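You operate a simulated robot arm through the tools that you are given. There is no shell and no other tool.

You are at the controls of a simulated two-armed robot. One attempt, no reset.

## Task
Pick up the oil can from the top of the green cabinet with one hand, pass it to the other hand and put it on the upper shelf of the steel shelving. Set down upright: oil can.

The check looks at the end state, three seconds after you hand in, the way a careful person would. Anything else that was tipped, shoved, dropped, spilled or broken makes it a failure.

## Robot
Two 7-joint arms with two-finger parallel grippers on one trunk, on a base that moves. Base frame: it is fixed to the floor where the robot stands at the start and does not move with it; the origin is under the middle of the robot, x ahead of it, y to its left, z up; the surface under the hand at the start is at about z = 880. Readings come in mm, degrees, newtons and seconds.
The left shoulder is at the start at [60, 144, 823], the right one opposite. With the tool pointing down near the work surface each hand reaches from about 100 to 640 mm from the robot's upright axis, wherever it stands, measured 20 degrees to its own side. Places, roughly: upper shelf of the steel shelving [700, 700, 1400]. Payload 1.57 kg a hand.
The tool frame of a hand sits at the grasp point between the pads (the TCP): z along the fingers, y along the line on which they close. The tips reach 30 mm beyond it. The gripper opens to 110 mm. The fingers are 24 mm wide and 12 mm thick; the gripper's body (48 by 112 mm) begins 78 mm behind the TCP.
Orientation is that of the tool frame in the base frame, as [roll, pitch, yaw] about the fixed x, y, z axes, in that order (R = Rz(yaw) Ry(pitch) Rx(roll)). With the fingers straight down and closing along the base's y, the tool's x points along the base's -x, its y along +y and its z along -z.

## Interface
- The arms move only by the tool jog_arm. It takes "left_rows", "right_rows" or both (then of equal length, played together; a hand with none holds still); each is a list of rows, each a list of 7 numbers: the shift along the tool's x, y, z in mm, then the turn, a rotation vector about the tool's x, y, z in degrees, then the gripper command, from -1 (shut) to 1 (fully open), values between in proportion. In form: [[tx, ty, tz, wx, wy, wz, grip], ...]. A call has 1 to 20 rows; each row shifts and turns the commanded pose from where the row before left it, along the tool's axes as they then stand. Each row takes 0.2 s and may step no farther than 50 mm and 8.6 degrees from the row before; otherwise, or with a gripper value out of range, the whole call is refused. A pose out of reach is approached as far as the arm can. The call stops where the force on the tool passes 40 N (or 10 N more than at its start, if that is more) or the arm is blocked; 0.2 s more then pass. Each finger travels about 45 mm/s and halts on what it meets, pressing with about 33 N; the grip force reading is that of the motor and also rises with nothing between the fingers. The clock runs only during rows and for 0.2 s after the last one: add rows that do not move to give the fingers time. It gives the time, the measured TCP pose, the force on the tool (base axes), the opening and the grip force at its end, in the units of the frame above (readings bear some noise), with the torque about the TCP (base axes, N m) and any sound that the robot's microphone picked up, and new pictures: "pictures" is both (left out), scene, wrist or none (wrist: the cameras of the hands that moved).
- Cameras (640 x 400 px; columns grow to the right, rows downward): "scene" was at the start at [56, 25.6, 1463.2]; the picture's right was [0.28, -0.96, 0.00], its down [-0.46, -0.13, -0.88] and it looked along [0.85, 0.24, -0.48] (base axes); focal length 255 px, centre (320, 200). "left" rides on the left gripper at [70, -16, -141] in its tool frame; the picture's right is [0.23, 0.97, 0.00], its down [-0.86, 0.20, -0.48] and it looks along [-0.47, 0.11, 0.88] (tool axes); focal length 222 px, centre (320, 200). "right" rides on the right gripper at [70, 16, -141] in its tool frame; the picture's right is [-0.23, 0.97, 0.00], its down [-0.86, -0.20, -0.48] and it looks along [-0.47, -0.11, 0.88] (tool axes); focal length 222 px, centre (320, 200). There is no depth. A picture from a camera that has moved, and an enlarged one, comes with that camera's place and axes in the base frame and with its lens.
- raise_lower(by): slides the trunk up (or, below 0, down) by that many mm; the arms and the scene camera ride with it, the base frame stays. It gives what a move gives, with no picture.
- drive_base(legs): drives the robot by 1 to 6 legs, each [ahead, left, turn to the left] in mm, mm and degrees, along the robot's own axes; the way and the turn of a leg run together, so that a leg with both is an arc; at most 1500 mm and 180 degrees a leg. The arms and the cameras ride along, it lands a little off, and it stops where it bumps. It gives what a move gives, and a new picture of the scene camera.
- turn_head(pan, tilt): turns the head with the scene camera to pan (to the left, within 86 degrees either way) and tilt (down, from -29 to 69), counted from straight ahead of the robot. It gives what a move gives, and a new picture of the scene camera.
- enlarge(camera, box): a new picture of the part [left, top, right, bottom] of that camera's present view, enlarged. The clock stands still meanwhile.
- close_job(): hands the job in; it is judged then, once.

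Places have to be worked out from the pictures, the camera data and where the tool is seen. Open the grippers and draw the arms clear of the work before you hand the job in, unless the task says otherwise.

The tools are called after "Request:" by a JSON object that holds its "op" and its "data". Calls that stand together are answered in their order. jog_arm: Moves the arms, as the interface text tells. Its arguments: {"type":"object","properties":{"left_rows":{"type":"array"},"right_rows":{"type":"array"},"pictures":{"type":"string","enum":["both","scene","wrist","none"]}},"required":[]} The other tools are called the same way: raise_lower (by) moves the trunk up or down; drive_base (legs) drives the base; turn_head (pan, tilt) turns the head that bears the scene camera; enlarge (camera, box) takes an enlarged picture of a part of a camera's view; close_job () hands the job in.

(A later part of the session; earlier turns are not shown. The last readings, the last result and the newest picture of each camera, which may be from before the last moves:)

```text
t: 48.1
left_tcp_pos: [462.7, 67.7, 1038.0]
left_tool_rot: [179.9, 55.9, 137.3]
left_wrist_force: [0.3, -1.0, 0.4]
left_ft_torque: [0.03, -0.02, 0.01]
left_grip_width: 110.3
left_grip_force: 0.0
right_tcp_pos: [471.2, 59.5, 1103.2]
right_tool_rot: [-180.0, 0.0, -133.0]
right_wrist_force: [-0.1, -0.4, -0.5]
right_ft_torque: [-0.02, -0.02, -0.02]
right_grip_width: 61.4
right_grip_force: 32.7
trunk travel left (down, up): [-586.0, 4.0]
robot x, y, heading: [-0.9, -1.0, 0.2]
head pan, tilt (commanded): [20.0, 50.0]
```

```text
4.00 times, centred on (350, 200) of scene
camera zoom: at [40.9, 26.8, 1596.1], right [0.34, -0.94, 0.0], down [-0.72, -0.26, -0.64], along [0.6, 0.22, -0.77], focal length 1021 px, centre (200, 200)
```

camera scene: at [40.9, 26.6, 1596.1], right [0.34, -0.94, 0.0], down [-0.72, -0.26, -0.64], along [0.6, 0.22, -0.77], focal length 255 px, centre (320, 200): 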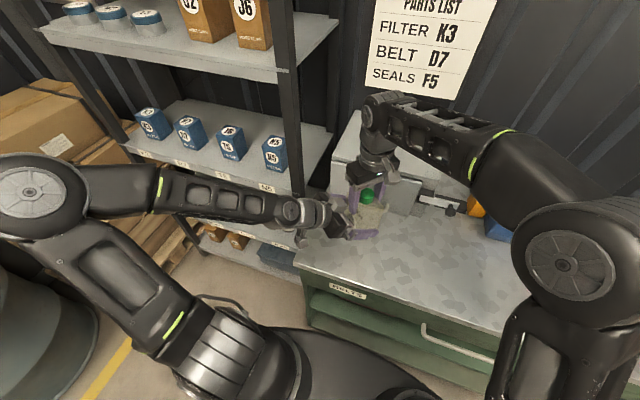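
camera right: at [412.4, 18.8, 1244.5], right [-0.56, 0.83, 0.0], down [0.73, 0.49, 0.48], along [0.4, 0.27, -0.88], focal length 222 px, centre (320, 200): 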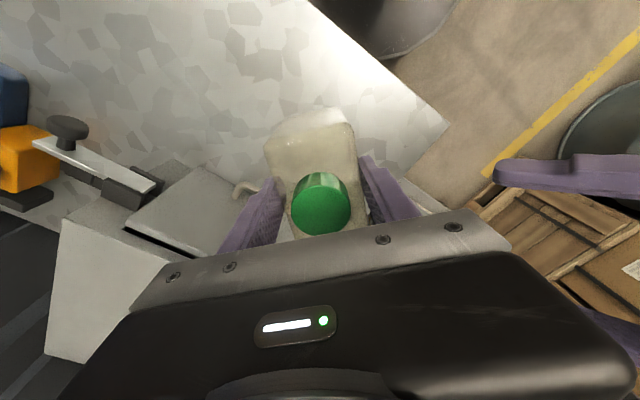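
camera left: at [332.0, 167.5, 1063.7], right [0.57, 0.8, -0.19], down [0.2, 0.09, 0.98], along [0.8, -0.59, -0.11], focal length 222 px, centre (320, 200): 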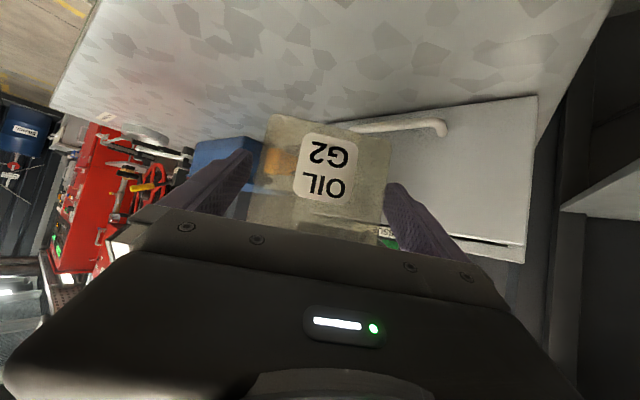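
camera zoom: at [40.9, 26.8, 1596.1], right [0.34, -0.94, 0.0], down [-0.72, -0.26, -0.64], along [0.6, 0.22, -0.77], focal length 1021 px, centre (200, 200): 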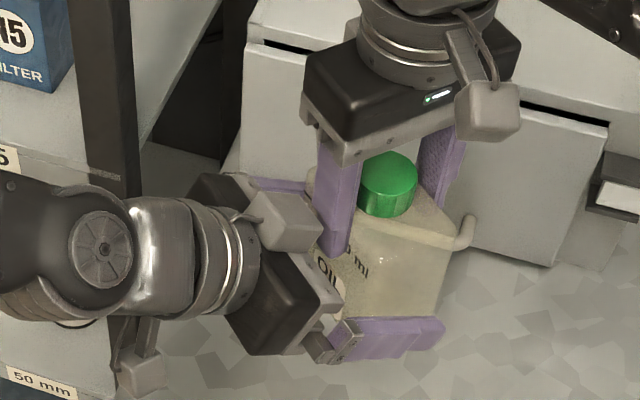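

No contact forces; the fingers flank the body below the spout. I close the left gripper now while the right keeps holding.

Request:
{"op": "jog_arm", "data": {"left_rows": [[0, 0, 0, 0, 0, 0, 0.6], [0, 0, 0, 0, 0, 0, 0.2], [0, 0, 0, 0, 0, 0, -1], [0, 0, 0, 0, 0, 0, -1], [0, 0, 0, 0, 0, 0, -1], [0, 0, 0, 0, 0, 0, -1]], "pictures": "none"}}

Request:
{"op": "enlarge", "data": {"camera": "left", "box": [200, 100, 460, 270]}}

Request:
{"op": "enlarge", "data": {"camera": "scene", "box": [290, 150, 410, 250]}}

```text
t: 49.5
left_tcp_pos: [463.9, 67.7, 1037.5]
left_tool_rot: [180.0, 55.8, 137.4]
left_wrist_force: [8.9, 7.9, -2.7]
left_ft_torque: [-0.36, 0.44, -0.25]
left_grip_width: 89.7
left_grip_force: 32.8
right_tcp_pos: [471.0, 59.4, 1103.1]
right_tool_rot: [180.0, -0.1, -133.0]
right_wrist_force: [-8.8, -7.7, 3.3]
right_ft_torque: [-0.13, 0.2, 0.4]
right_grip_width: 61.1
right_grip_force: 33.1
trunk travel left (down, up): [-586.0, 4.0]
robot x, y, heading: [0.4, -1.7, -0.2]
head pan, tilt (commanded): [20.0, 50.0]
```

```text
2.35 times, centred on (330, 185) of left
camera zoom: at [336.9, 161.2, 1058.3], right [0.56, 0.8, -0.19], down [0.2, 0.09, 0.98], along [0.8, -0.59, -0.11], focal length 523 px, centre (296, 235)
```

zoom: 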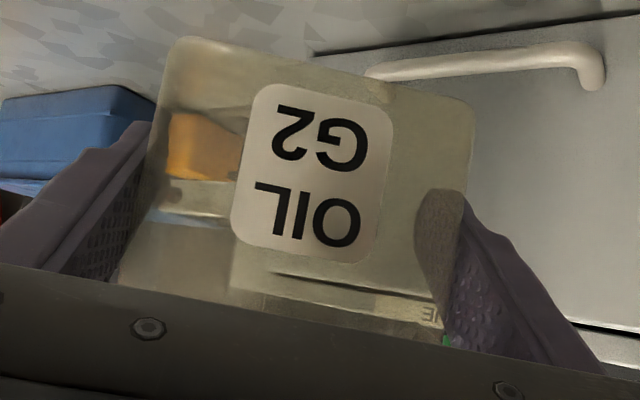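

```text
4.00 times, centred on (350, 200) of scene
camera zoom: at [41.0, 26.8, 1596.1], right [0.34, -0.94, 0.0], down [-0.72, -0.26, -0.64], along [0.6, 0.22, -0.77], focal length 1021 px, centre (200, 200)
```

zoom: 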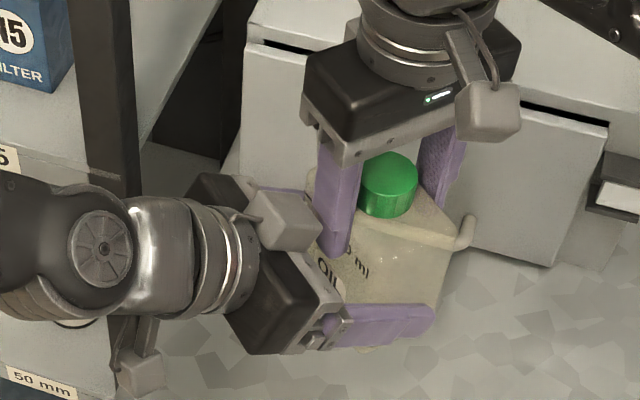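

Both hands now hold the can (left 89.7 mm, 33 N), with ~12 N of sideways preload between them. I shift the left hand 1.2 mm toward its +y to relax it before releasing the right.

Request:
{"op": "jog_arm", "data": {"left_rows": [[0, 1.2, 0, 0, 0, 0, -1], [0, 0, 0, 0, 0, 0, -1]], "pictures": "none"}}

```text
t: 50.1
left_tcp_pos: [465.7, 66.8, 1038.8]
left_tool_rot: [179.9, 55.9, 137.3]
left_wrist_force: [2.8, 3.2, 1.2]
left_ft_torque: [-0.08, -0.19, 0.24]
left_grip_width: 89.3
left_grip_force: 32.8
right_tcp_pos: [470.5, 59.4, 1104.0]
right_tool_rot: [-179.9, 0.0, -132.9]
right_wrist_force: [-2.4, -3.4, -3.0]
right_ft_torque: [-0.18, 0.36, -0.22]
right_grip_width: 61.1
right_grip_force: 33.1
trunk travel left (down, up): [-586.0, 4.0]
robot x, y, heading: [0.9, 1.8, 0.0]
head pan, tilt (commanded): [20.0, 50.0]
```

Preload is down to ~4 N. I release the right gripper only partly (to ~70 mm), because the left gripper's camera box sits just outside the right front finger. I'll watch the left hand's readings.

Request:
{"op": "jog_arm", "data": {"right_rows": [[0, 0, 0, 0, 0, 0, 0.15], [0, 0, 0, 0, 0, 0, 0.27], [0, 0, 0, 0, 0, 0, 0.27], [0, 0, 0, 0, 0, 0, 0.27]], "pictures": "none"}}

Request:
{"op": "enlarge", "data": {"camera": "scene", "box": [290, 150, 410, 250]}}

Request:
{"op": "enlarge", "data": {"camera": "right", "box": [160, 60, 480, 260]}}

```text
t: 51.1
left_tcp_pos: [465.2, 67.4, 1038.8]
left_tool_rot: [179.9, 55.9, 137.3]
left_wrist_force: [-0.2, -0.2, -0.6]
left_ft_torque: [0.0, -0.02, 0.0]
left_grip_width: 89.6
left_grip_force: 32.9
right_tcp_pos: [471.5, 59.5, 1104.1]
right_tool_rot: [180.0, 0.0, -133.0]
right_wrist_force: [0.6, 0.3, 0.3]
right_ft_torque: [-0.03, 0.02, -0.03]
right_grip_width: 69.9
right_grip_force: 0.1
trunk travel left (down, up): [-586.0, 4.0]
robot x, y, heading: [-1.1, -0.4, 0.1]
head pan, tilt (commanded): [20.0, 50.0]
```

```text
4.00 times, centred on (350, 200) of scene
camera zoom: at [41.0, 26.8, 1596.1], right [0.34, -0.94, 0.0], down [-0.72, -0.26, -0.64], along [0.6, 0.22, -0.77], focal length 1021 px, centre (200, 200)
```

zoom: 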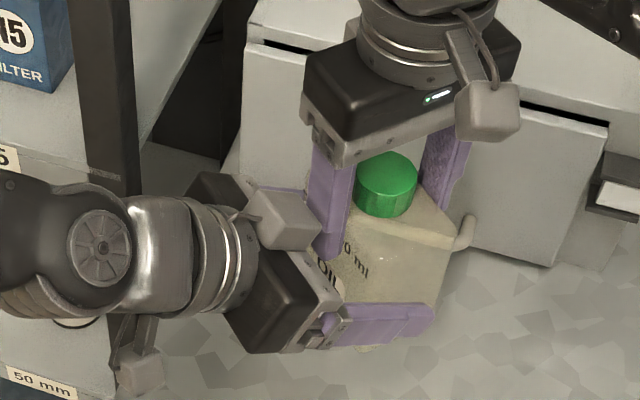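

```text
2.00 times, centred on (320, 160) of right
camera zoom: at [412.1, 19.5, 1244.8], right [-0.56, 0.83, 0.0], down [0.73, 0.49, 0.48], along [0.4, 0.27, -0.88], focal length 444 px, centre (320, 280)
```

zoom: 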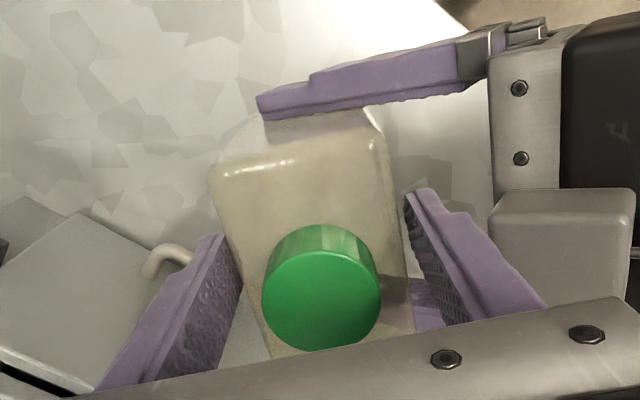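

The left hand holds the can alone, steady, and the right fingers are free on both faces. I lift the right hand 20 mm, then slide it out sideways (away from the spout side), toward the right.

Request:
{"op": "jog_arm", "data": {"right_rows": [[0, 0, -5, 0, 0, 0, 0.27], [0, 0, -7, 0, 0, 0, 0.27], [0, 0, -8, 0, 0, 0, 0.27], [0, 0, 0, 0, 0, 0, 0.27]], "pictures": "none"}}

Request:
{"op": "enlarge", "data": {"camera": "right", "box": [160, 40, 480, 240]}}

Request:
{"op": "enlarge", "data": {"camera": "scene", "box": [290, 150, 410, 250]}}

```text
t: 52.1
left_tcp_pos: [465.4, 68.1, 1037.7]
left_tool_rot: [179.9, 55.9, 137.3]
left_wrist_force: [-0.1, 0.4, 0.0]
left_ft_torque: [-0.01, -0.01, 0.01]
left_grip_width: 89.6
left_grip_force: 33.6
right_tcp_pos: [470.6, 58.7, 1124.5]
right_tool_rot: [179.9, 0.0, -133.1]
right_wrist_force: [-0.8, -0.1, -0.6]
right_ft_torque: [-0.01, 0.0, -0.04]
right_grip_width: 70.1
right_grip_force: 0.1
trunk travel left (down, up): [-586.0, 4.0]
robot x, y, heading: [-0.0, -1.2, -0.1]
head pan, tilt (commanded): [20.0, 50.0]
```

```text
2.00 times, centred on (320, 140) of right
camera zoom: at [411.3, 19.5, 1265.1], right [-0.56, 0.83, 0.0], down [0.73, 0.49, 0.48], along [0.4, 0.27, -0.88], focal length 444 px, centre (320, 320)
```

zoom: 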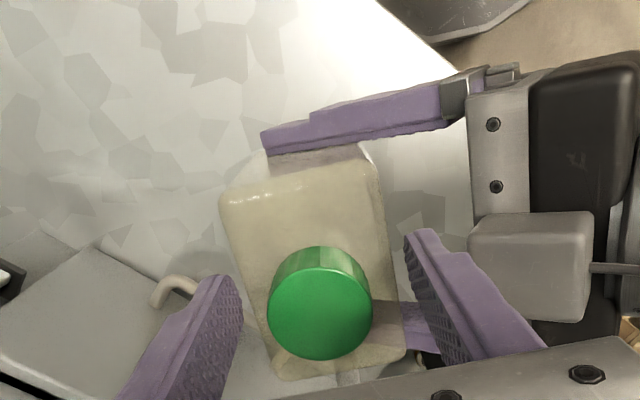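

```text
4.00 times, centred on (350, 200) of scene
camera zoom: at [41.0, 26.9, 1596.1], right [0.34, -0.94, 0.0], down [-0.72, -0.26, -0.64], along [0.6, 0.22, -0.77], focal length 1021 px, centre (200, 200)
```

zoom: 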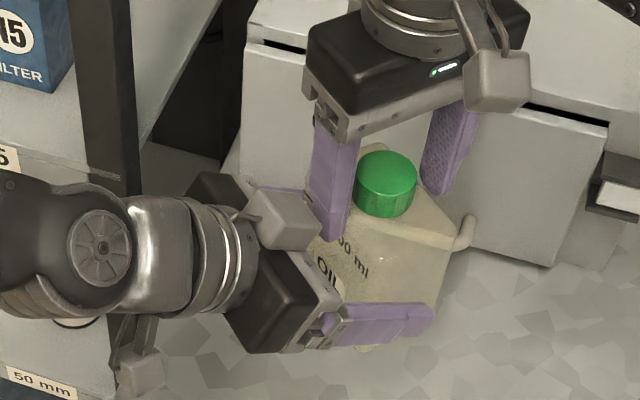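

Clear view: the right fingers are above the body's shoulder and the path over the left finger has about 15 mm of vertical clearance. I slide the right hand 120 mm along its +x (to the right and back).

Request:
{"op": "jog_arm", "data": {"right_rows": [[10, 0, 0, 0, 0, 0, 0.27], [15, 0, 0, 0, 0, 0, 0.27], [20, 0, 0, 0, 0, 0, 0.27], [25, 0, 0, 0, 0, 0, 0.27], [25, 0, 0, 0, 0, 0, 0.27], [25, 0, 0, 0, 0, 0, 0.27]], "pictures": "both"}}

```text
t: 53.5
left_tcp_pos: [464.5, 67.9, 1037.1]
left_tool_rot: [179.8, 56.0, 137.3]
left_wrist_force: [-0.2, -0.6, 0.8]
left_ft_torque: [-0.01, 0.01, 0.0]
left_grip_width: 89.6
left_grip_force: 33.2
right_tcp_pos: [388.4, -29.5, 1121.8]
right_tool_rot: [-180.0, 0.2, -133.0]
right_wrist_force: [-0.4, 0.3, 0.1]
right_ft_torque: [0.02, 0.01, -0.01]
right_grip_width: 69.7
right_grip_force: 0.1
trunk travel left (down, up): [-586.0, 4.0]
robot x, y, heading: [2.1, -3.1, -0.2]
head pan, tilt (commanded): [20.0, 50.0]
camera scene: at [40.3, 26.1, 1596.1], right [0.34, -0.94, 0.0], down [-0.72, -0.26, -0.64], along [0.6, 0.22, -0.77], focal length 255 px, centre (320, 200)
camera right: at [329.7, -68.8, 1263.4], right [-0.56, 0.83, 0.0], down [0.73, 0.49, 0.48], along [0.4, 0.27, -0.88], focal length 222 px, centre (320, 200)
```

scene: 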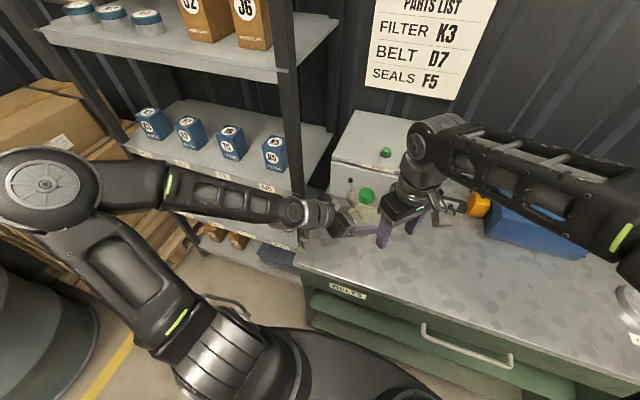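
right: 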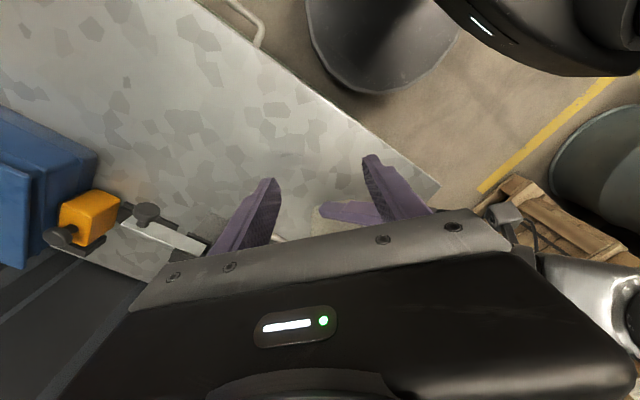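

The handover is complete and the can stays steady in the left hand. I move the right hand well away to the right side.

Request:
{"op": "jog_arm", "data": {"right_rows": [[32, -13, -6, 0, 0, 0, 0.3], [33, -13, -6, 0, 0, 0, 0.3], [33, -13, -6, 0, 0, 0, 0.3], [33, -13, -6, 0, 0, 0, 0.3], [33, -13, -6, 0, 0, 0, 0.3], [33, -13, -5, 0, 0, 0, 0.3], [33, -13, -5, 0, 0, 0, 0.3]], "pictures": "scene"}}

Request:
{"op": "enlarge", "data": {"camera": "scene", "box": [290, 150, 410, 250]}}

Request:
{"op": "enlarge", "data": {"camera": "left", "box": [160, 40, 500, 260]}}

```text
t: 55.1
left_tcp_pos: [463.3, 67.7, 1037.9]
left_tool_rot: [179.9, 55.9, 137.3]
left_wrist_force: [-0.4, 0.5, 0.1]
left_ft_torque: [0.05, -0.01, 0.02]
left_grip_width: 89.7
left_grip_force: 33.0
right_tcp_pos: [297.6, -256.4, 1161.8]
right_tool_rot: [-179.9, 0.1, -132.9]
right_wrist_force: [0.6, 0.0, 0.4]
right_ft_torque: [0.01, 0.0, 0.03]
right_grip_width: 71.6
right_grip_force: 0.0
trunk travel left (down, up): [-586.0, 4.0]
robot x, y, heading: [-1.9, -3.6, -0.3]
head pan, tilt (commanded): [20.0, 50.0]
camera scene: at [40.5, 26.7, 1596.1], right [0.34, -0.94, 0.0], down [-0.72, -0.26, -0.64], along [0.6, 0.22, -0.77], focal length 255 px, centre (320, 200)
```

scene: 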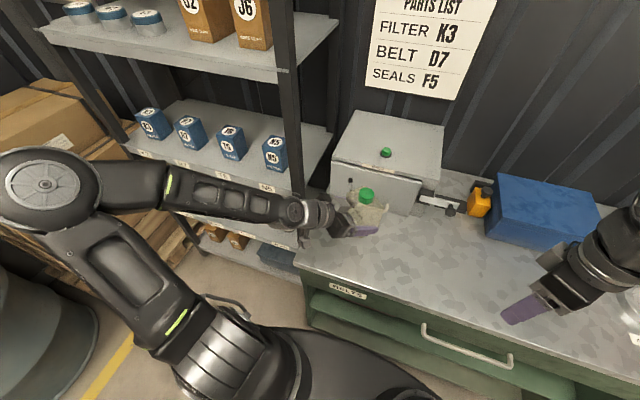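

```text
4.00 times, centred on (350, 200) of scene
camera zoom: at [40.5, 26.7, 1596.1], right [0.34, -0.94, 0.0], down [-0.72, -0.26, -0.64], along [0.6, 0.22, -0.77], focal length 1021 px, centre (200, 200)
```

zoom: 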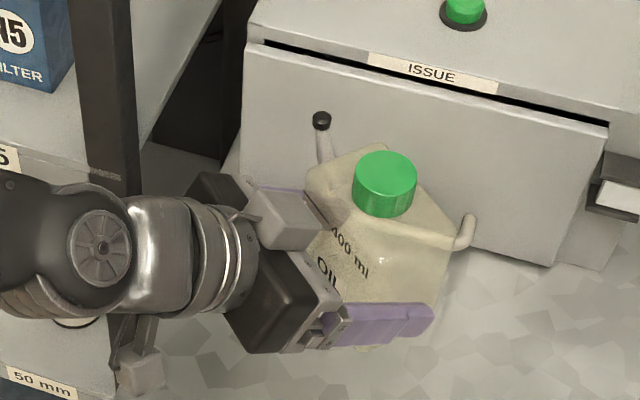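

```text
1.82 times, centred on (330, 150) of left
camera zoom: at [337.4, 162.1, 1058.1], right [0.57, 0.8, -0.19], down [0.2, 0.09, 0.98], along [0.8, -0.59, -0.11], focal length 404 px, centre (302, 291)
```

zoom: 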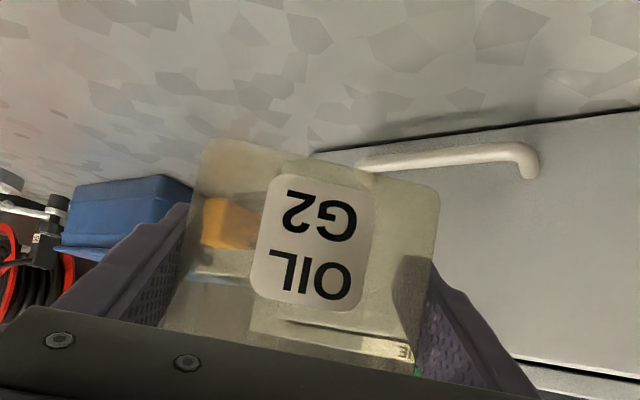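

The can is upright in the left hand, alone. I back the base off 200 mm from the cabinet so I can raise the arm and move left with free space around.

Request:
{"op": "drive_base", "data": {"legs": [[-200, 0, 0]]}}

```text
t: 56.7
left_tcp_pos: [268.9, 68.1, 1038.4]
left_tool_rot: [179.9, 55.9, 137.3]
left_wrist_force: [-0.4, -0.1, 0.3]
left_ft_torque: [0.04, -0.03, 0.01]
left_grip_width: 89.3
left_grip_force: 32.5
right_tcp_pos: [102.9, -257.4, 1161.8]
right_tool_rot: [179.9, 0.2, -132.9]
right_wrist_force: [-0.2, 0.4, 0.4]
right_ft_torque: [0.01, -0.03, 0.01]
right_grip_width: 71.7
right_grip_force: 0.0
trunk travel left (down, up): [-586.0, 4.0]
robot x, y, heading: [-196.7, 0.1, -0.0]
head pan, tilt (commanded): [20.0, 50.0]
camera scene: at [-156.4, 26.7, 1596.1], right [0.34, -0.94, 0.0], down [-0.72, -0.26, -0.64], along [0.6, 0.22, -0.77], focal length 255 px, centre (320, 200)
```

scene: 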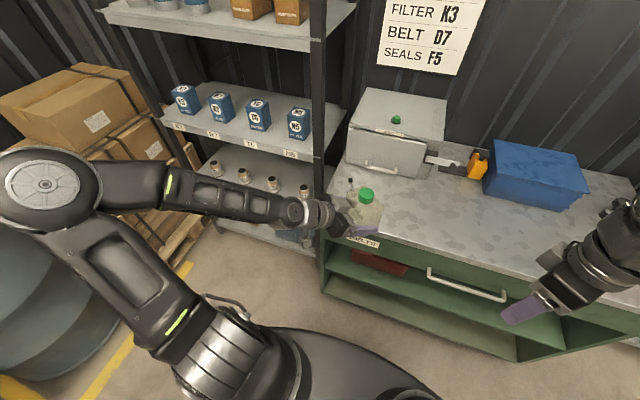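

Base moved back cleanly. I now raise the left hand 300 mm straight up, keeping its orientation so the can stays upright.

Request:
{"op": "jog_arm", "data": {"left_rows": [[-8.3, 0, -5.6, 0, 0, 0, -1], [-16.6, 0, -11.2, 0, 0, 0, -1], [-20.7, 0, -14, 0, 0, 0, -1], [-20.7, 0, -14, 0, 0, 0, -1], [-20.7, 0, -14, 0, 0, 0, -1], [-20.7, 0, -14, 0, 0, 0, -1], [-20.7, 0, -14, 0, 0, 0, -1], [-20.7, 0, -14, 0, 0, 0, -1], [-20.7, 0, -14, 0, 0, 0, -1], [-20.7, 0, -14, 0, 0, 0, -1], [-20.7, 0, -14, 0, 0, 0, -1], [-20.7, 0, -14, 0, 0, 0, -1], [-16.6, 0, -11.2, 0, 0, 0, -1]], "pictures": "scene"}}

```text
t: 59.5
left_tcp_pos: [270.3, 69.4, 1336.9]
left_tool_rot: [179.9, 55.9, 137.3]
left_wrist_force: [0.2, 0.0, -0.6]
left_ft_torque: [0.01, 0.0, -0.01]
left_grip_width: 89.7
left_grip_force: 33.3
right_tcp_pos: [103.4, -257.7, 1162.6]
right_tool_rot: [-180.0, 0.0, -132.9]
right_wrist_force: [-0.5, 0.3, -0.6]
right_ft_torque: [-0.02, 0.03, 0.05]
right_grip_width: 71.8
right_grip_force: 0.0
trunk travel left (down, up): [-586.0, 4.0]
robot x, y, heading: [-193.9, 1.7, 0.2]
head pan, tilt (commanded): [20.0, 50.0]
camera scene: at [-154.9, 26.5, 1596.1], right [0.34, -0.94, 0.0], down [-0.72, -0.26, -0.64], along [0.6, 0.22, -0.77], focal length 255 px, centre (320, 200)
```

scene: 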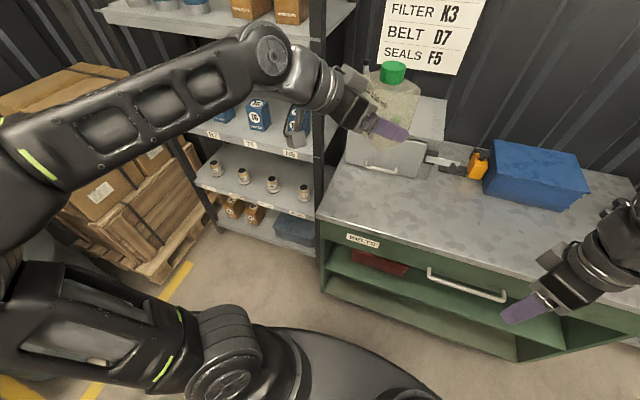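

The arm follows well. I continue up 95 mm while drawing back 60 mm to stay within reach.

Request:
{"op": "jog_arm", "data": {"left_rows": [[-10.8, -8.1, -18, 0, 0, 0, -1], [-10.8, -8.1, -18, 0, 0, 0, -1], [-10.8, -8.1, -18, 0, 0, 0, -1], [-10.8, -8.1, -18, 0, 0, 0, -1], [-10.8, -8.1, -18, 0, 0, 0, -1], [0, 0, 0, 0, 0, 0, -1]], "pictures": "none"}}

```text
t: 60.9
left_tcp_pos: [208.3, 67.8, 1433.7]
left_tool_rot: [179.9, 55.9, 137.4]
left_wrist_force: [0.3, 0.6, -0.5]
left_ft_torque: [0.0, 0.0, 0.0]
left_grip_width: 89.4
left_grip_force: 32.8
right_tcp_pos: [104.0, -257.2, 1162.2]
right_tool_rot: [179.9, 0.1, -133.0]
right_wrist_force: [0.6, 0.0, 0.0]
right_ft_torque: [0.0, -0.04, -0.01]
right_grip_width: 71.6
right_grip_force: 0.0
trunk travel left (down, up): [-586.0, 4.0]
robot x, y, heading: [-194.2, -3.9, 0.2]
head pan, tilt (commanded): [20.0, 50.0]
```

Height reached (z 1434) with no trouble. Now I yaw the left hand about the vertical by +42.6° so it points straight ahead, shifting slightly left at the same time.

Request:
{"op": "jog_arm", "data": {"left_rows": [[5.05, 9.8, -7.46, -5.88, 0, -3.98, -1], [4.33, 10.8, -6.4, -5.88, 0, -3.98, -1], [3.55, 11.7, -5.24, -5.88, 0, -3.98, -1], [2.71, 12.4, -4.0, -5.88, 0, -3.98, -1], [1.83, 12.9, -2.7, -5.88, 0, -3.98, -1], [0.92, 13.2, -1.36, -5.88, 0, -3.98, -1], [0, 0, 0, 0, 0, 0, -1]], "pictures": "both"}}

```text
t: 62.5
left_tcp_pos: [208.4, 147.5, 1434.3]
left_tool_rot: [180.0, 56.0, -179.8]
left_wrist_force: [0.0, -0.8, -0.3]
left_ft_torque: [-0.02, 0.0, 0.02]
left_grip_width: 89.2
left_grip_force: 32.9
right_tcp_pos: [103.2, -255.5, 1162.8]
right_tool_rot: [180.0, 0.1, -132.8]
right_wrist_force: [-0.3, -0.3, 0.0]
right_ft_torque: [0.01, -0.01, 0.0]
right_grip_width: 71.3
right_grip_force: 0.1
trunk travel left (down, up): [-586.0, 4.0]
robot x, y, heading: [-195.5, 1.5, -0.0]
head pan, tilt (commanded): [20.0, 50.0]
camera scene: at [-154.8, 27.0, 1596.1], right [0.34, -0.94, 0.0], down [-0.72, -0.26, -0.64], along [0.6, 0.22, -0.77], focal length 255 px, centre (320, 200)
camera left: at [50.7, 131.2, 1453.9], right [-0.13, 0.97, -0.19], down [0.08, 0.2, 0.98], along [0.99, 0.11, -0.11], focal length 222 px, centre (320, 200)
```

scene: 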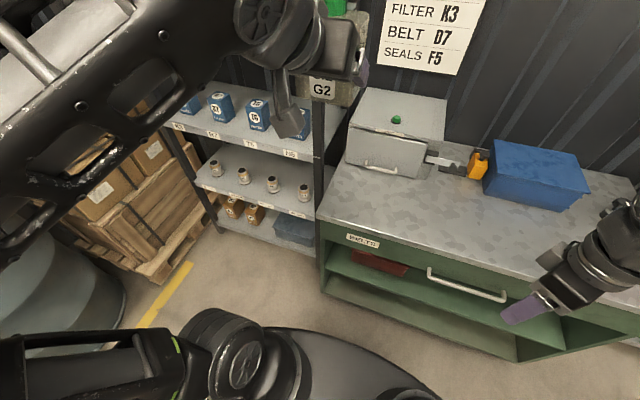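
left: 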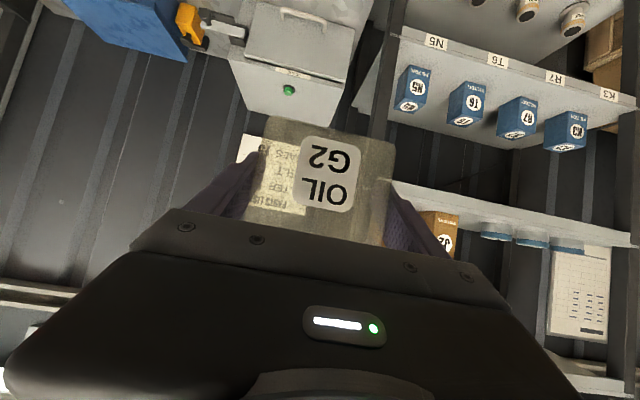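

The can points straight ahead, upright, at z 1434. I drive the base 510 mm to the left, with the hand well back from the shelving, to line up with the gap between J2 and the tins.

Request:
{"op": "drive_base", "data": {"legs": [[0, 510, 0]]}}

Request:
{"op": "turn_head", "data": {"pan": 5, "tilt": 20}}

```text
t: 65.5
left_tcp_pos: [206.7, 653.3, 1432.4]
left_tool_rot: [179.9, 56.0, 180.0]
left_wrist_force: [0.0, 0.6, 0.4]
left_ft_torque: [0.0, 0.04, 0.02]
left_grip_width: 89.5
left_grip_force: 33.3
right_tcp_pos: [102.9, 248.6, 1162.8]
right_tool_rot: [-180.0, -0.1, -133.1]
right_wrist_force: [0.3, 0.4, -0.2]
right_ft_torque: [-0.01, 0.0, -0.03]
right_grip_width: 71.5
right_grip_force: 0.0
trunk travel left (down, up): [-586.0, 4.0]
robot x, y, heading: [-200.8, 503.4, 0.2]
head pan, tilt (commanded): [20.0, 50.0]
camera scene: at [-154.9, 533.6, 1596.1], right [0.34, -0.94, 0.0], down [-0.72, -0.26, -0.64], along [0.6, 0.22, -0.77], focal length 255 px, centre (320, 200)
```

scene: 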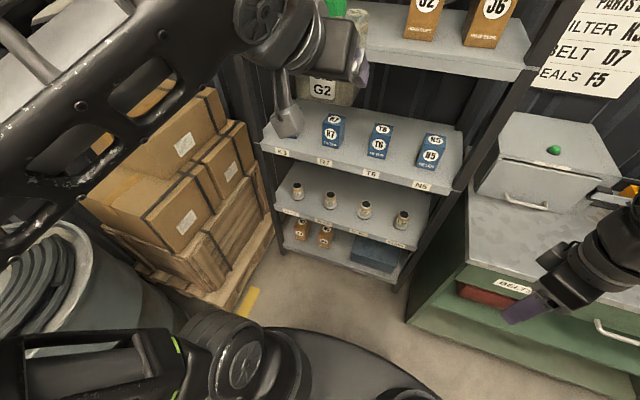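

```text
t: 66.4
left_tcp_pos: [207.3, 652.8, 1433.5]
left_tool_rot: [-179.9, 56.0, 179.8]
left_wrist_force: [-0.2, 0.1, -0.7]
left_ft_torque: [0.0, 0.05, -0.02]
left_grip_width: 89.5
left_grip_force: 33.2
right_tcp_pos: [102.4, 248.3, 1163.2]
right_tool_rot: [-179.9, 0.1, -133.0]
right_wrist_force: [0.5, 0.0, -1.4]
right_ft_torque: [-0.02, 0.0, 0.0]
right_grip_width: 71.4
right_grip_force: 0.1
trunk travel left (down, up): [-586.0, 4.0]
robot x, y, heading: [-195.9, 506.2, -0.1]
head pan, tilt (commanded): [5.0, 20.0]
camera scene: at [-134.5, 514.6, 1641.6], right [0.09, -1.0, 0.0], down [-0.34, -0.03, -0.94], along [0.94, 0.08, -0.34], focal length 255 px, centre (320, 200)
```

scene: 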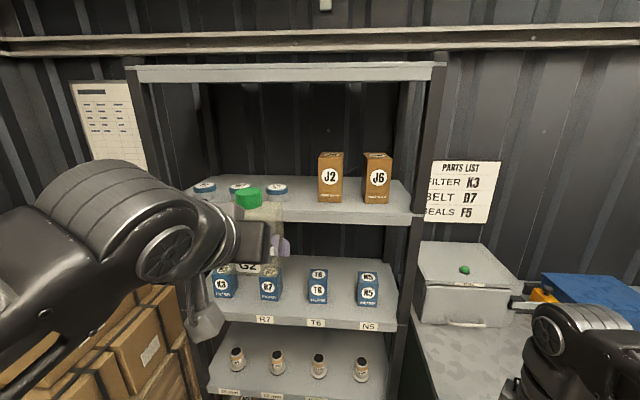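

Request:
{"op": "enlarge", "data": {"camera": "scene", "box": [170, 130, 450, 250]}}

Request:
{"op": "enlarge", "data": {"camera": "left", "box": [100, 60, 640, 300]}}

```text
2.29 times, centred on (310, 190) of scene
camera zoom: at [-134.5, 514.6, 1641.6], right [0.09, -1.0, 0.0], down [-0.34, -0.03, -0.94], along [0.94, 0.08, -0.34], focal length 583 px, centre (343, 223)
```

zoom: 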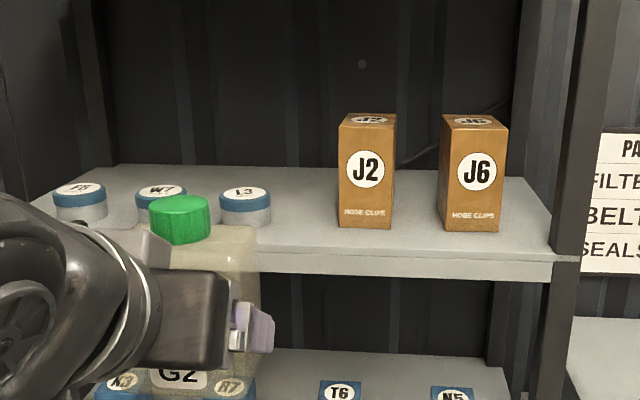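

```text
1.19 times, centred on (370, 180) of left
camera zoom: at [50.9, 636.5, 1453.9], right [-0.13, 0.97, -0.19], down [0.08, 0.2, 0.98], along [0.99, 0.11, -0.11], focal length 263 px, centre (261, 224)
```

zoom: 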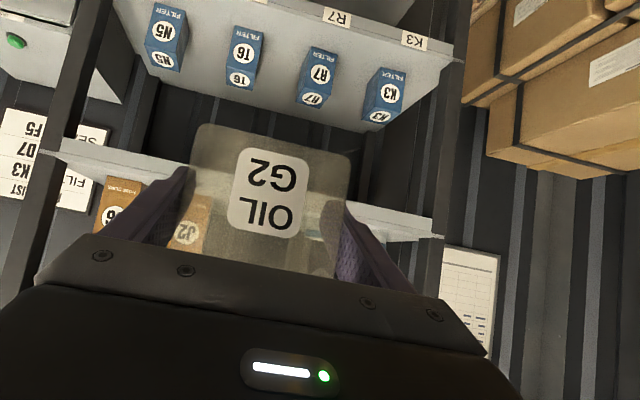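

I need a more precise shelf height, so I take enlarged views of the shelf's front lip from both the wrist and head cameras to triangulate.

Request:
{"op": "enlarge", "data": {"camera": "left", "box": [400, 150, 500, 230]}}

Request:
{"op": "enlarge", "data": {"camera": "left", "box": [120, 120, 240, 200]}}

Request:
{"op": "enlarge", "data": {"camera": "scene", "box": [280, 190, 430, 260]}}

```text
5.00 times, centred on (450, 190) of left
camera zoom: at [50.9, 636.5, 1453.9], right [-0.13, 0.97, -0.19], down [0.08, 0.2, 0.98], along [0.99, 0.11, -0.11], focal length 1111 px, centre (-330, 250)
```

zoom: 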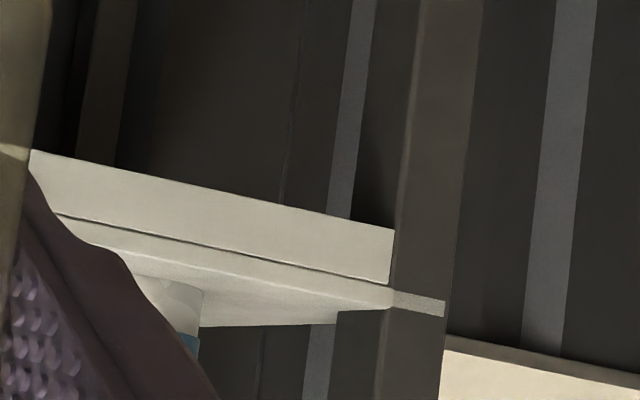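

```text
5.00 times, centred on (180, 160) of left
camera zoom: at [50.9, 636.5, 1453.9], right [-0.13, 0.97, -0.19], down [0.08, 0.2, 0.98], along [0.99, 0.11, -0.11], focal length 1111 px, centre (1020, 400)
```

zoom: 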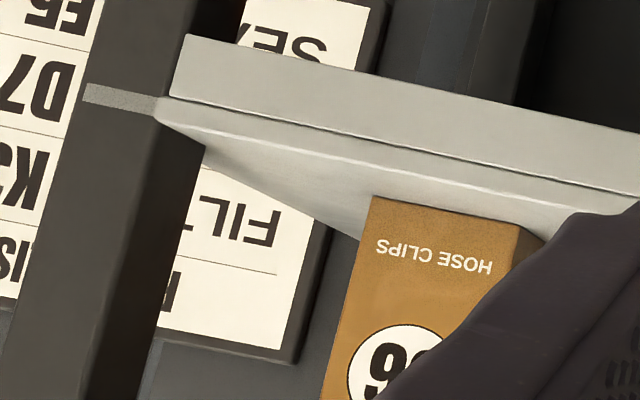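

```text
4.27 times, centred on (355, 225) of scene
camera zoom: at [-134.5, 514.6, 1641.6], right [0.09, -1.0, 0.0], down [-0.34, -0.03, -0.94], along [0.94, 0.08, -0.34], focal length 1089 px, centre (171, 93)
```

zoom: 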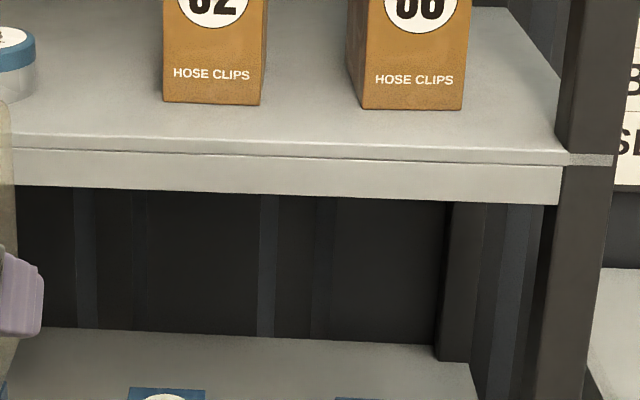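

Triangulation gives the shelf top at z≈1360 with its front edge at x≈542. J2 occupies y 515–586 from x≈616, and tin L3 y 687–762 from x≈608. I'll set the can at about (584,636). First I tuck the right hand back so it stays clear of the shelving post when I drive forward, and shift the left hand 16 mm right.

Request:
{"op": "jog_arm", "data": {"right_rows": [[33, 13.5, 0, 0, 0, 0, 0.3], [33, 13.5, 0, 0, 0, 0, 0.3], [33, 13.5, 0, 0, 0, 0, 0.3], [33, 13.5, 0, 0, 0, 0, 0.3]], "left_rows": [[0, -4, 0, 0, 0, 0, -1], [0, -4, 0, 0, 0, 0, -1], [0, -4, 0, 0, 0, 0, -1], [0, -4, 0, 0, 0, 0, -1]], "pictures": "scene"}}

```text
t: 67.4
left_tcp_pos: [210.1, 639.1, 1431.9]
left_tool_rot: [-179.8, 55.8, -180.0]
left_wrist_force: [0.3, 0.2, -0.5]
left_ft_torque: [-0.02, 0.02, -0.05]
left_grip_width: 89.4
left_grip_force: 33.2
right_tcp_pos: [11.3, 193.7, 1148.4]
right_tool_rot: [-179.9, -0.2, -133.0]
right_wrist_force: [0.8, 0.0, 0.0]
right_ft_torque: [-0.03, 0.04, 0.02]
right_grip_width: 71.4
right_grip_force: 0.0
right hand out of reach, approached as far as the arm can: row 2, 3, 4
trunk travel left (down, up): [-586.0, 4.0]
robot x, y, heading: [-194.9, 506.7, -0.0]
head pan, tilt (commanded): [5.0, 20.0]
camera scene: at [-132.4, 516.8, 1641.6], right [0.09, -1.0, 0.0], down [-0.34, -0.03, -0.94], along [0.94, 0.08, -0.34], focal length 255 px, centre (320, 200)
```

scene: 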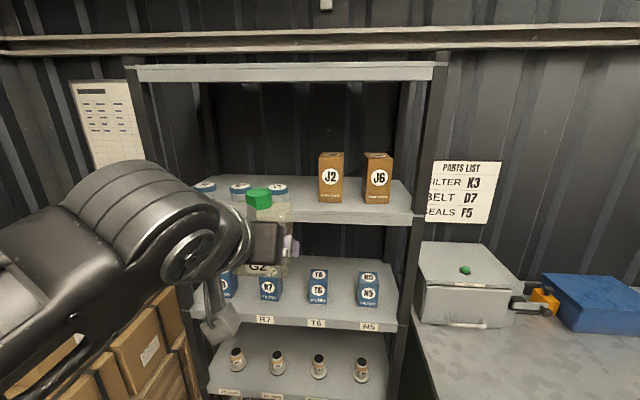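

The right hand is tucked in as far as it goes. I drive forward 270 mm; the can (bottom ≈1392) stays 30 mm above shelf level and just short of the shelf edge.

Request:
{"op": "drive_base", "data": {"legs": [[270, 0, 0]]}}

Request:
{"op": "enlarge", "data": {"camera": "left", "box": [0, 0, 640, 399]}}

Request:
{"op": "enlarge", "data": {"camera": "scene", "box": [130, 180, 450, 380]}}

```text
t: 69.3
left_tcp_pos: [480.4, 633.7, 1434.2]
left_tool_rot: [180.0, 55.9, 179.7]
left_wrist_force: [0.7, 0.0, -0.6]
left_ft_torque: [-0.05, 0.01, -0.02]
left_grip_width: 89.3
left_grip_force: 33.1
right_tcp_pos: [281.1, 192.1, 1148.1]
right_tool_rot: [180.0, -0.1, -133.3]
right_wrist_force: [0.9, 0.4, -0.4]
right_ft_torque: [0.02, 0.01, 0.0]
right_grip_width: 71.5
right_grip_force: 0.1
trunk travel left (down, up): [-586.0, 4.0]
robot x, y, heading: [69.6, 504.8, -0.3]
head pan, tilt (commanded): [5.0, 20.0]
camera scene: at [137.7, 513.5, 1641.6], right [0.08, -1.0, 0.0], down [-0.34, -0.03, -0.94], along [0.94, 0.08, -0.34], focal length 255 px, centre (320, 200)
```

scene: 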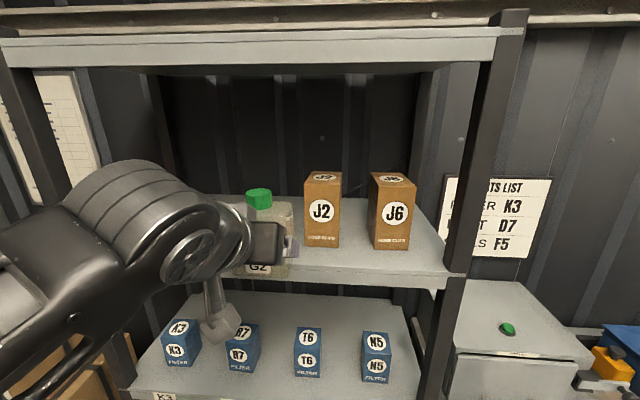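

```text
1.00 times, centred on (320, 200) of left (not enlarged: the box is as wide or as high as the picture)
camera zoom: at [323.2, 618.9, 1453.6], right [-0.12, 0.97, -0.19], down [0.08, 0.2, 0.98], along [0.99, 0.1, -0.11], focal length 222 px, centre (320, 200)
```

zoom: 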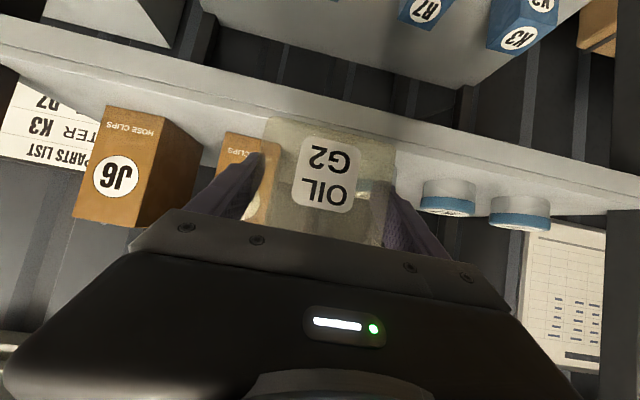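

```text
2.00 times, centred on (290, 280) of scene
camera zoom: at [137.7, 513.5, 1641.6], right [0.08, -1.0, 0.0], down [-0.34, -0.03, -0.94], along [0.94, 0.08, -0.34], focal length 510 px, centre (380, 40)
```

zoom: 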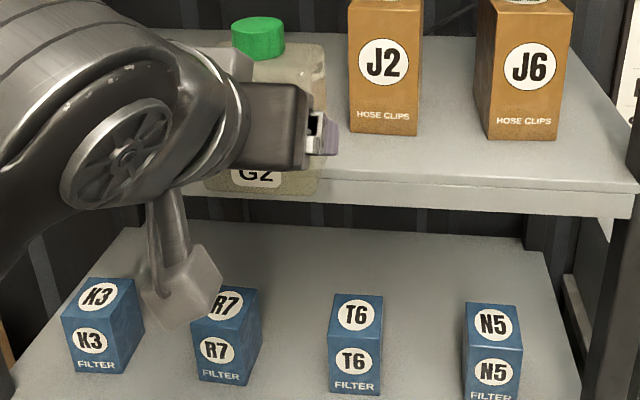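

Now just in front of the shelf. I take close enlargements to refine the shelf's edge and height, and the neighbours' positions.

Request:
{"op": "enlarge", "data": {"camera": "left", "box": [380, 110, 560, 225]}}

Request:
{"op": "enlarge", "data": {"camera": "left", "box": [140, 50, 320, 165]}}

Request:
{"op": "enlarge", "data": {"camera": "scene", "box": [270, 220, 410, 300]}}

```text
3.48 times, centred on (470, 168) of left
camera zoom: at [323.2, 618.9, 1453.6], right [-0.12, 0.97, -0.19], down [0.08, 0.2, 0.98], along [0.99, 0.1, -0.11], focal length 773 px, centre (-202, 313)
```

zoom: 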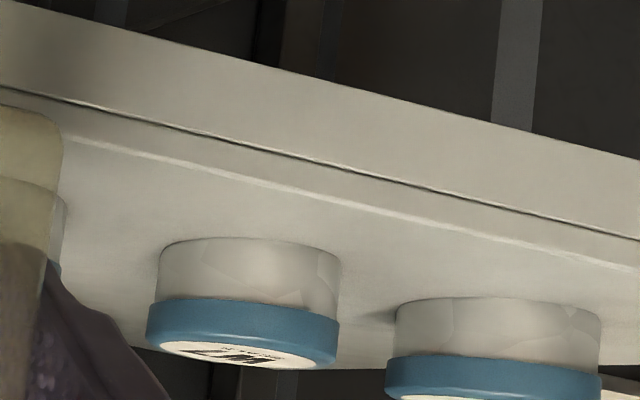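

```text
3.48 times, centred on (230, 108) of left
camera zoom: at [323.2, 618.9, 1453.6], right [-0.12, 0.97, -0.19], down [0.08, 0.2, 0.98], along [0.99, 0.1, -0.11], focal length 773 px, centre (633, 522)
```

zoom: 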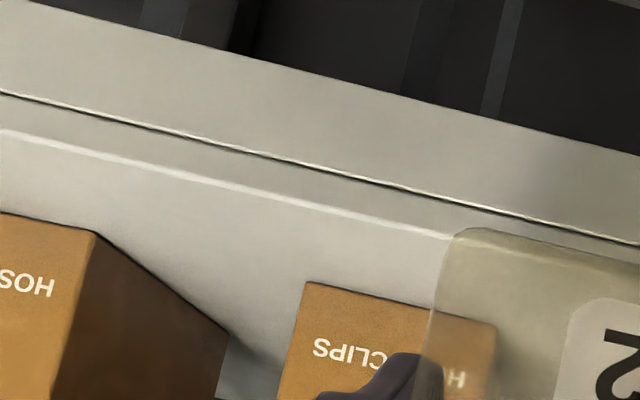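

```text
4.57 times, centred on (340, 260) of scene
camera zoom: at [137.7, 513.5, 1641.6], right [0.08, -1.0, 0.0], down [-0.34, -0.03, -0.94], along [0.94, 0.08, -0.34], focal length 1167 px, centre (229, -74)
```

zoom: 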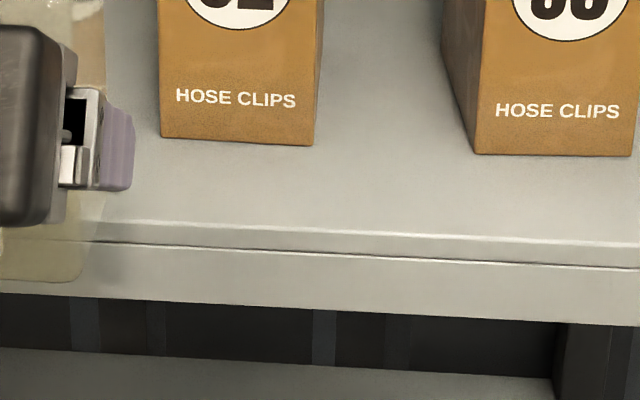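

The refined values agree well: shelf top z≈1361, front edge x≈544, J2 front face x≈612. The can should go to centre (581,636), so I drive forward another 80 mm at this safe height.

Request:
{"op": "drive_base", "data": {"legs": [[80, 0, 0]]}}

Request:
{"op": "enlarge", "data": {"camera": "scene", "box": [130, 160, 430, 350]}}

Request:
{"op": "enlarge", "data": {"camera": "left", "box": [0, 0, 640, 399]}}

```text
t: 70.4
left_tcp_pos: [562.1, 634.5, 1432.0]
left_tool_rot: [179.9, 55.9, 179.8]
left_wrist_force: [0.2, 0.0, -1.0]
left_ft_torque: [0.01, 0.02, 0.02]
left_grip_width: 89.1
left_grip_force: 33.4
right_tcp_pos: [360.8, 193.3, 1147.7]
right_tool_rot: [-179.9, -0.1, -133.2]
right_wrist_force: [0.7, 0.0, 0.9]
right_ft_torque: [0.05, 0.04, 0.02]
right_grip_width: 71.6
right_grip_force: 0.1
trunk travel left (down, up): [-586.0, 4.0]
robot x, y, heading: [155.3, 507.5, -0.5]
head pan, tilt (commanded): [5.0, 20.0]
camera scene: at [219.0, 513.3, 1641.6], right [0.08, -1.0, 0.0], down [-0.34, -0.03, -0.94], along [0.94, 0.08, -0.34], focal length 255 px, centre (320, 200)
```

scene: 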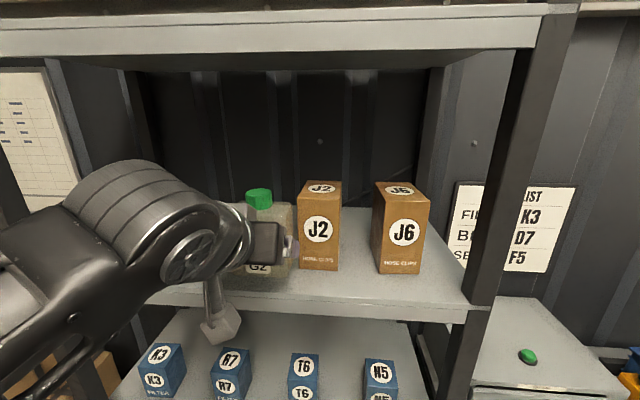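

```text
2.11 times, centred on (280, 255) of scene
camera zoom: at [219.0, 513.3, 1641.6], right [0.08, -1.0, 0.0], down [-0.34, -0.03, -0.94], along [0.94, 0.08, -0.34], focal length 537 px, centre (404, 84)
```

zoom: 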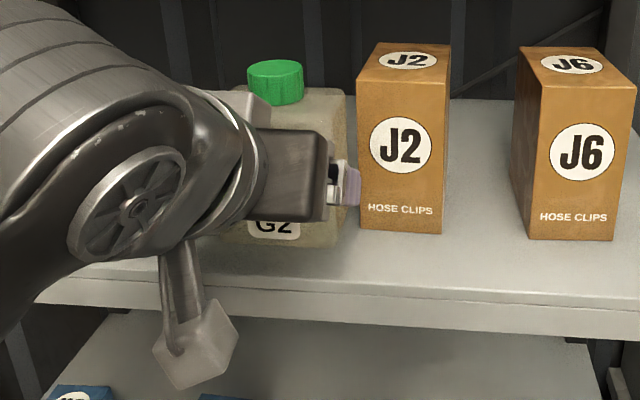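

```text
1.00 times, centred on (320, 200) of left (not enlarged: the box is as wide or as high as the picture)
camera zoom: at [404.4, 618.8, 1453.5], right [-0.12, 0.97, -0.19], down [0.08, 0.2, 0.98], along [0.99, 0.11, -0.11], focal length 222 px, centre (320, 200)
```

zoom: 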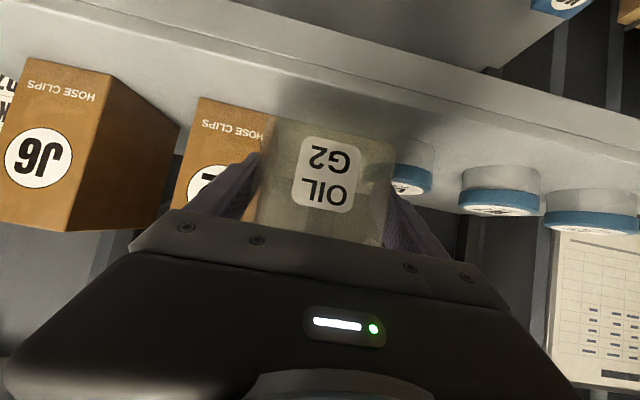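

The can now hovers over the shelf, in front of the gap between J2 and L3. I make the fine correction (7.5 mm forward, 2 mm left), then lower 22 mm of the ~32 mm.

Request:
{"op": "jog_arm", "data": {"left_rows": [[-2.1, 1, 3.1, 0, 0, 0, -1], [-2.1, 1, 3.1, 0, 0, 0, -1], [4.1, 0, 2.8, 0, 0, 0, -1], [4.1, 0, 2.8, 0, 0, 0, -1], [4.1, 0, 2.8, 0, 0, 0, -1], [3.3, 0, 2.2, 0, 0, 0, -1], [2.5, 0, 1.7, 0, 0, 0, -1], [0, 0, 0, 0, 0, 0, -1]], "pictures": "none"}}

Request:
{"op": "enlarge", "data": {"camera": "left", "box": [180, 60, 500, 260]}}

Request:
{"op": "enlarge", "data": {"camera": "scene", "box": [200, 170, 360, 300]}}

```text
t: 72.2
left_tcp_pos: [566.5, 636.1, 1409.7]
left_tool_rot: [-180.0, 55.8, 179.8]
left_wrist_force: [0.6, -0.6, -1.0]
left_ft_torque: [-0.02, 0.0, 0.0]
left_grip_width: 89.2
left_grip_force: 33.0
right_tcp_pos: [361.4, 192.1, 1147.9]
right_tool_rot: [-179.9, -0.1, -133.2]
right_wrist_force: [0.0, 0.6, -0.3]
right_ft_torque: [0.01, -0.02, -0.04]
right_grip_width: 71.3
right_grip_force: 0.0
trunk travel left (down, up): [-586.0, 4.0]
robot x, y, heading: [155.7, 504.3, -0.1]
head pan, tilt (commanded): [5.0, 20.0]
```

```text
2.00 times, centred on (340, 160) of left
camera zoom: at [409.6, 621.4, 1431.6], right [-0.12, 0.97, -0.19], down [0.08, 0.2, 0.98], along [0.99, 0.11, -0.11], focal length 444 px, centre (280, 280)
```

zoom: 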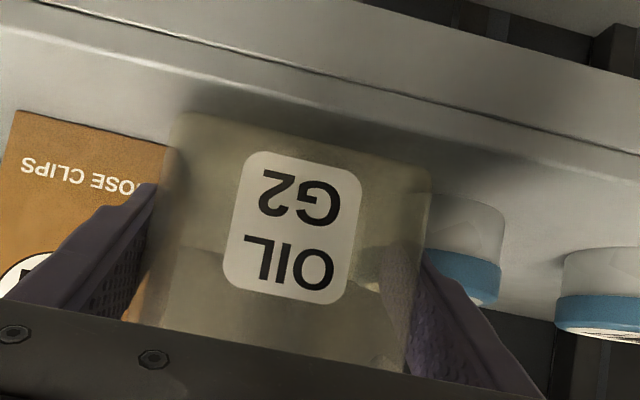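

```text
3.08 times, centred on (280, 235) of scene
camera zoom: at [217.2, 513.3, 1641.7], right [0.08, -1.0, 0.0], down [-0.34, -0.03, -0.94], along [0.94, 0.08, -0.34], focal length 785 px, centre (443, 92)
```

zoom: 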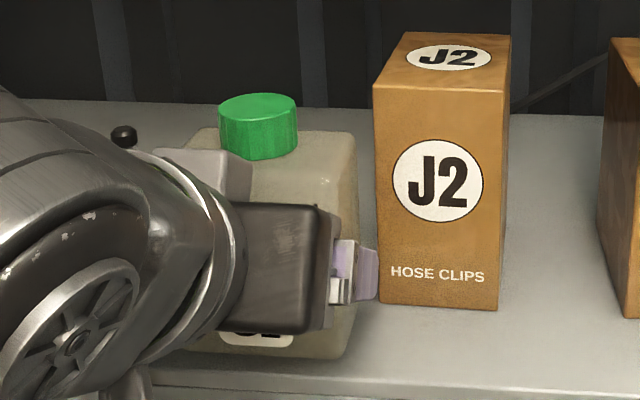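

The can's bottom is about 9 mm above the shelf, with J2 and L3 clear. I shift 3 mm deeper and lower another 6 mm.

Request:
{"op": "jog_arm", "data": {"left_rows": [[-1.7, 0, 2.5, 0, 0, 0, -1], [1.66, 0, 1.12, 0, 0, 0, -1], [1.66, 0, 1.12, 0, 0, 0, -1], [1.66, 0, 1.12, 0, 0, 0, -1], [0, 0, 0, 0, 0, 0, -1]], "pictures": "none"}}

Request:
{"op": "enlarge", "data": {"camera": "left", "box": [180, 60, 500, 260]}}

```text
t: 73.4
left_tcp_pos: [570.3, 636.2, 1405.1]
left_tool_rot: [180.0, 55.9, 179.8]
left_wrist_force: [0.3, 0.7, -1.4]
left_ft_torque: [0.02, 0.01, 0.01]
left_grip_width: 89.5
left_grip_force: 32.9
right_tcp_pos: [359.8, 190.7, 1148.0]
right_tool_rot: [-179.9, -0.1, -133.2]
right_wrist_force: [-1.1, -0.6, -0.6]
right_ft_torque: [0.03, 0.02, -0.02]
right_grip_width: 71.5
right_grip_force: 0.1
trunk travel left (down, up): [-586.0, 4.0]
robot x, y, heading: [154.0, 503.0, -0.1]
head pan, tilt (commanded): [5.0, 20.0]
```

```text
2.00 times, centred on (340, 160) of left
camera zoom: at [412.8, 621.0, 1425.9], right [-0.12, 0.97, -0.19], down [0.08, 0.2, 0.98], along [0.99, 0.11, -0.11], focal length 444 px, centre (280, 280)
```

zoom: 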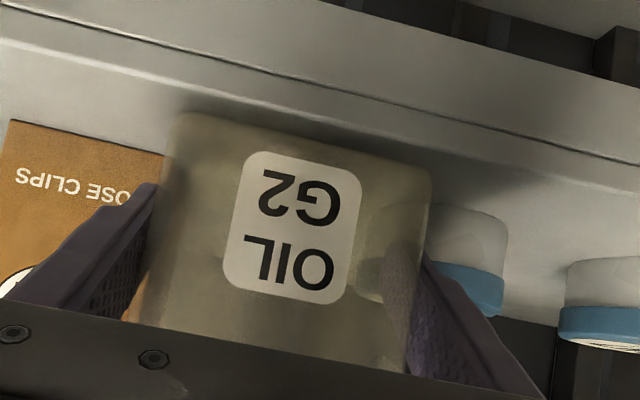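

About 4 mm to go. I lower in 1 mm steps and watch the vertical force for touchdown.

Request:
{"op": "jog_arm", "data": {"left_rows": [[0.83, 0, 0.56, 0, 0, 0, -1], [0.83, 0, 0.56, 0, 0, 0, -1], [0.83, 0, 0.56, 0, 0, 0, -1], [0, 0, 0, 0, 0, 0, -1]], "pictures": "none"}}

```text
t: 74.4
left_tcp_pos: [570.1, 638.2, 1402.1]
left_tool_rot: [-179.9, 55.9, 179.8]
left_wrist_force: [-1.0, 0.0, -1.0]
left_ft_torque: [0.01, 0.02, 0.0]
left_grip_width: 89.3
left_grip_force: 32.5
right_tcp_pos: [360.1, 191.7, 1147.6]
right_tool_rot: [-179.9, 0.0, -133.3]
right_wrist_force: [-0.7, 0.7, -0.3]
right_ft_torque: [0.0, 0.02, -0.01]
right_grip_width: 71.4
right_grip_force: 0.1
trunk travel left (down, up): [-586.0, 4.0]
robot x, y, heading: [154.3, 507.3, -0.1]
head pan, tilt (commanded): [5.0, 20.0]
```

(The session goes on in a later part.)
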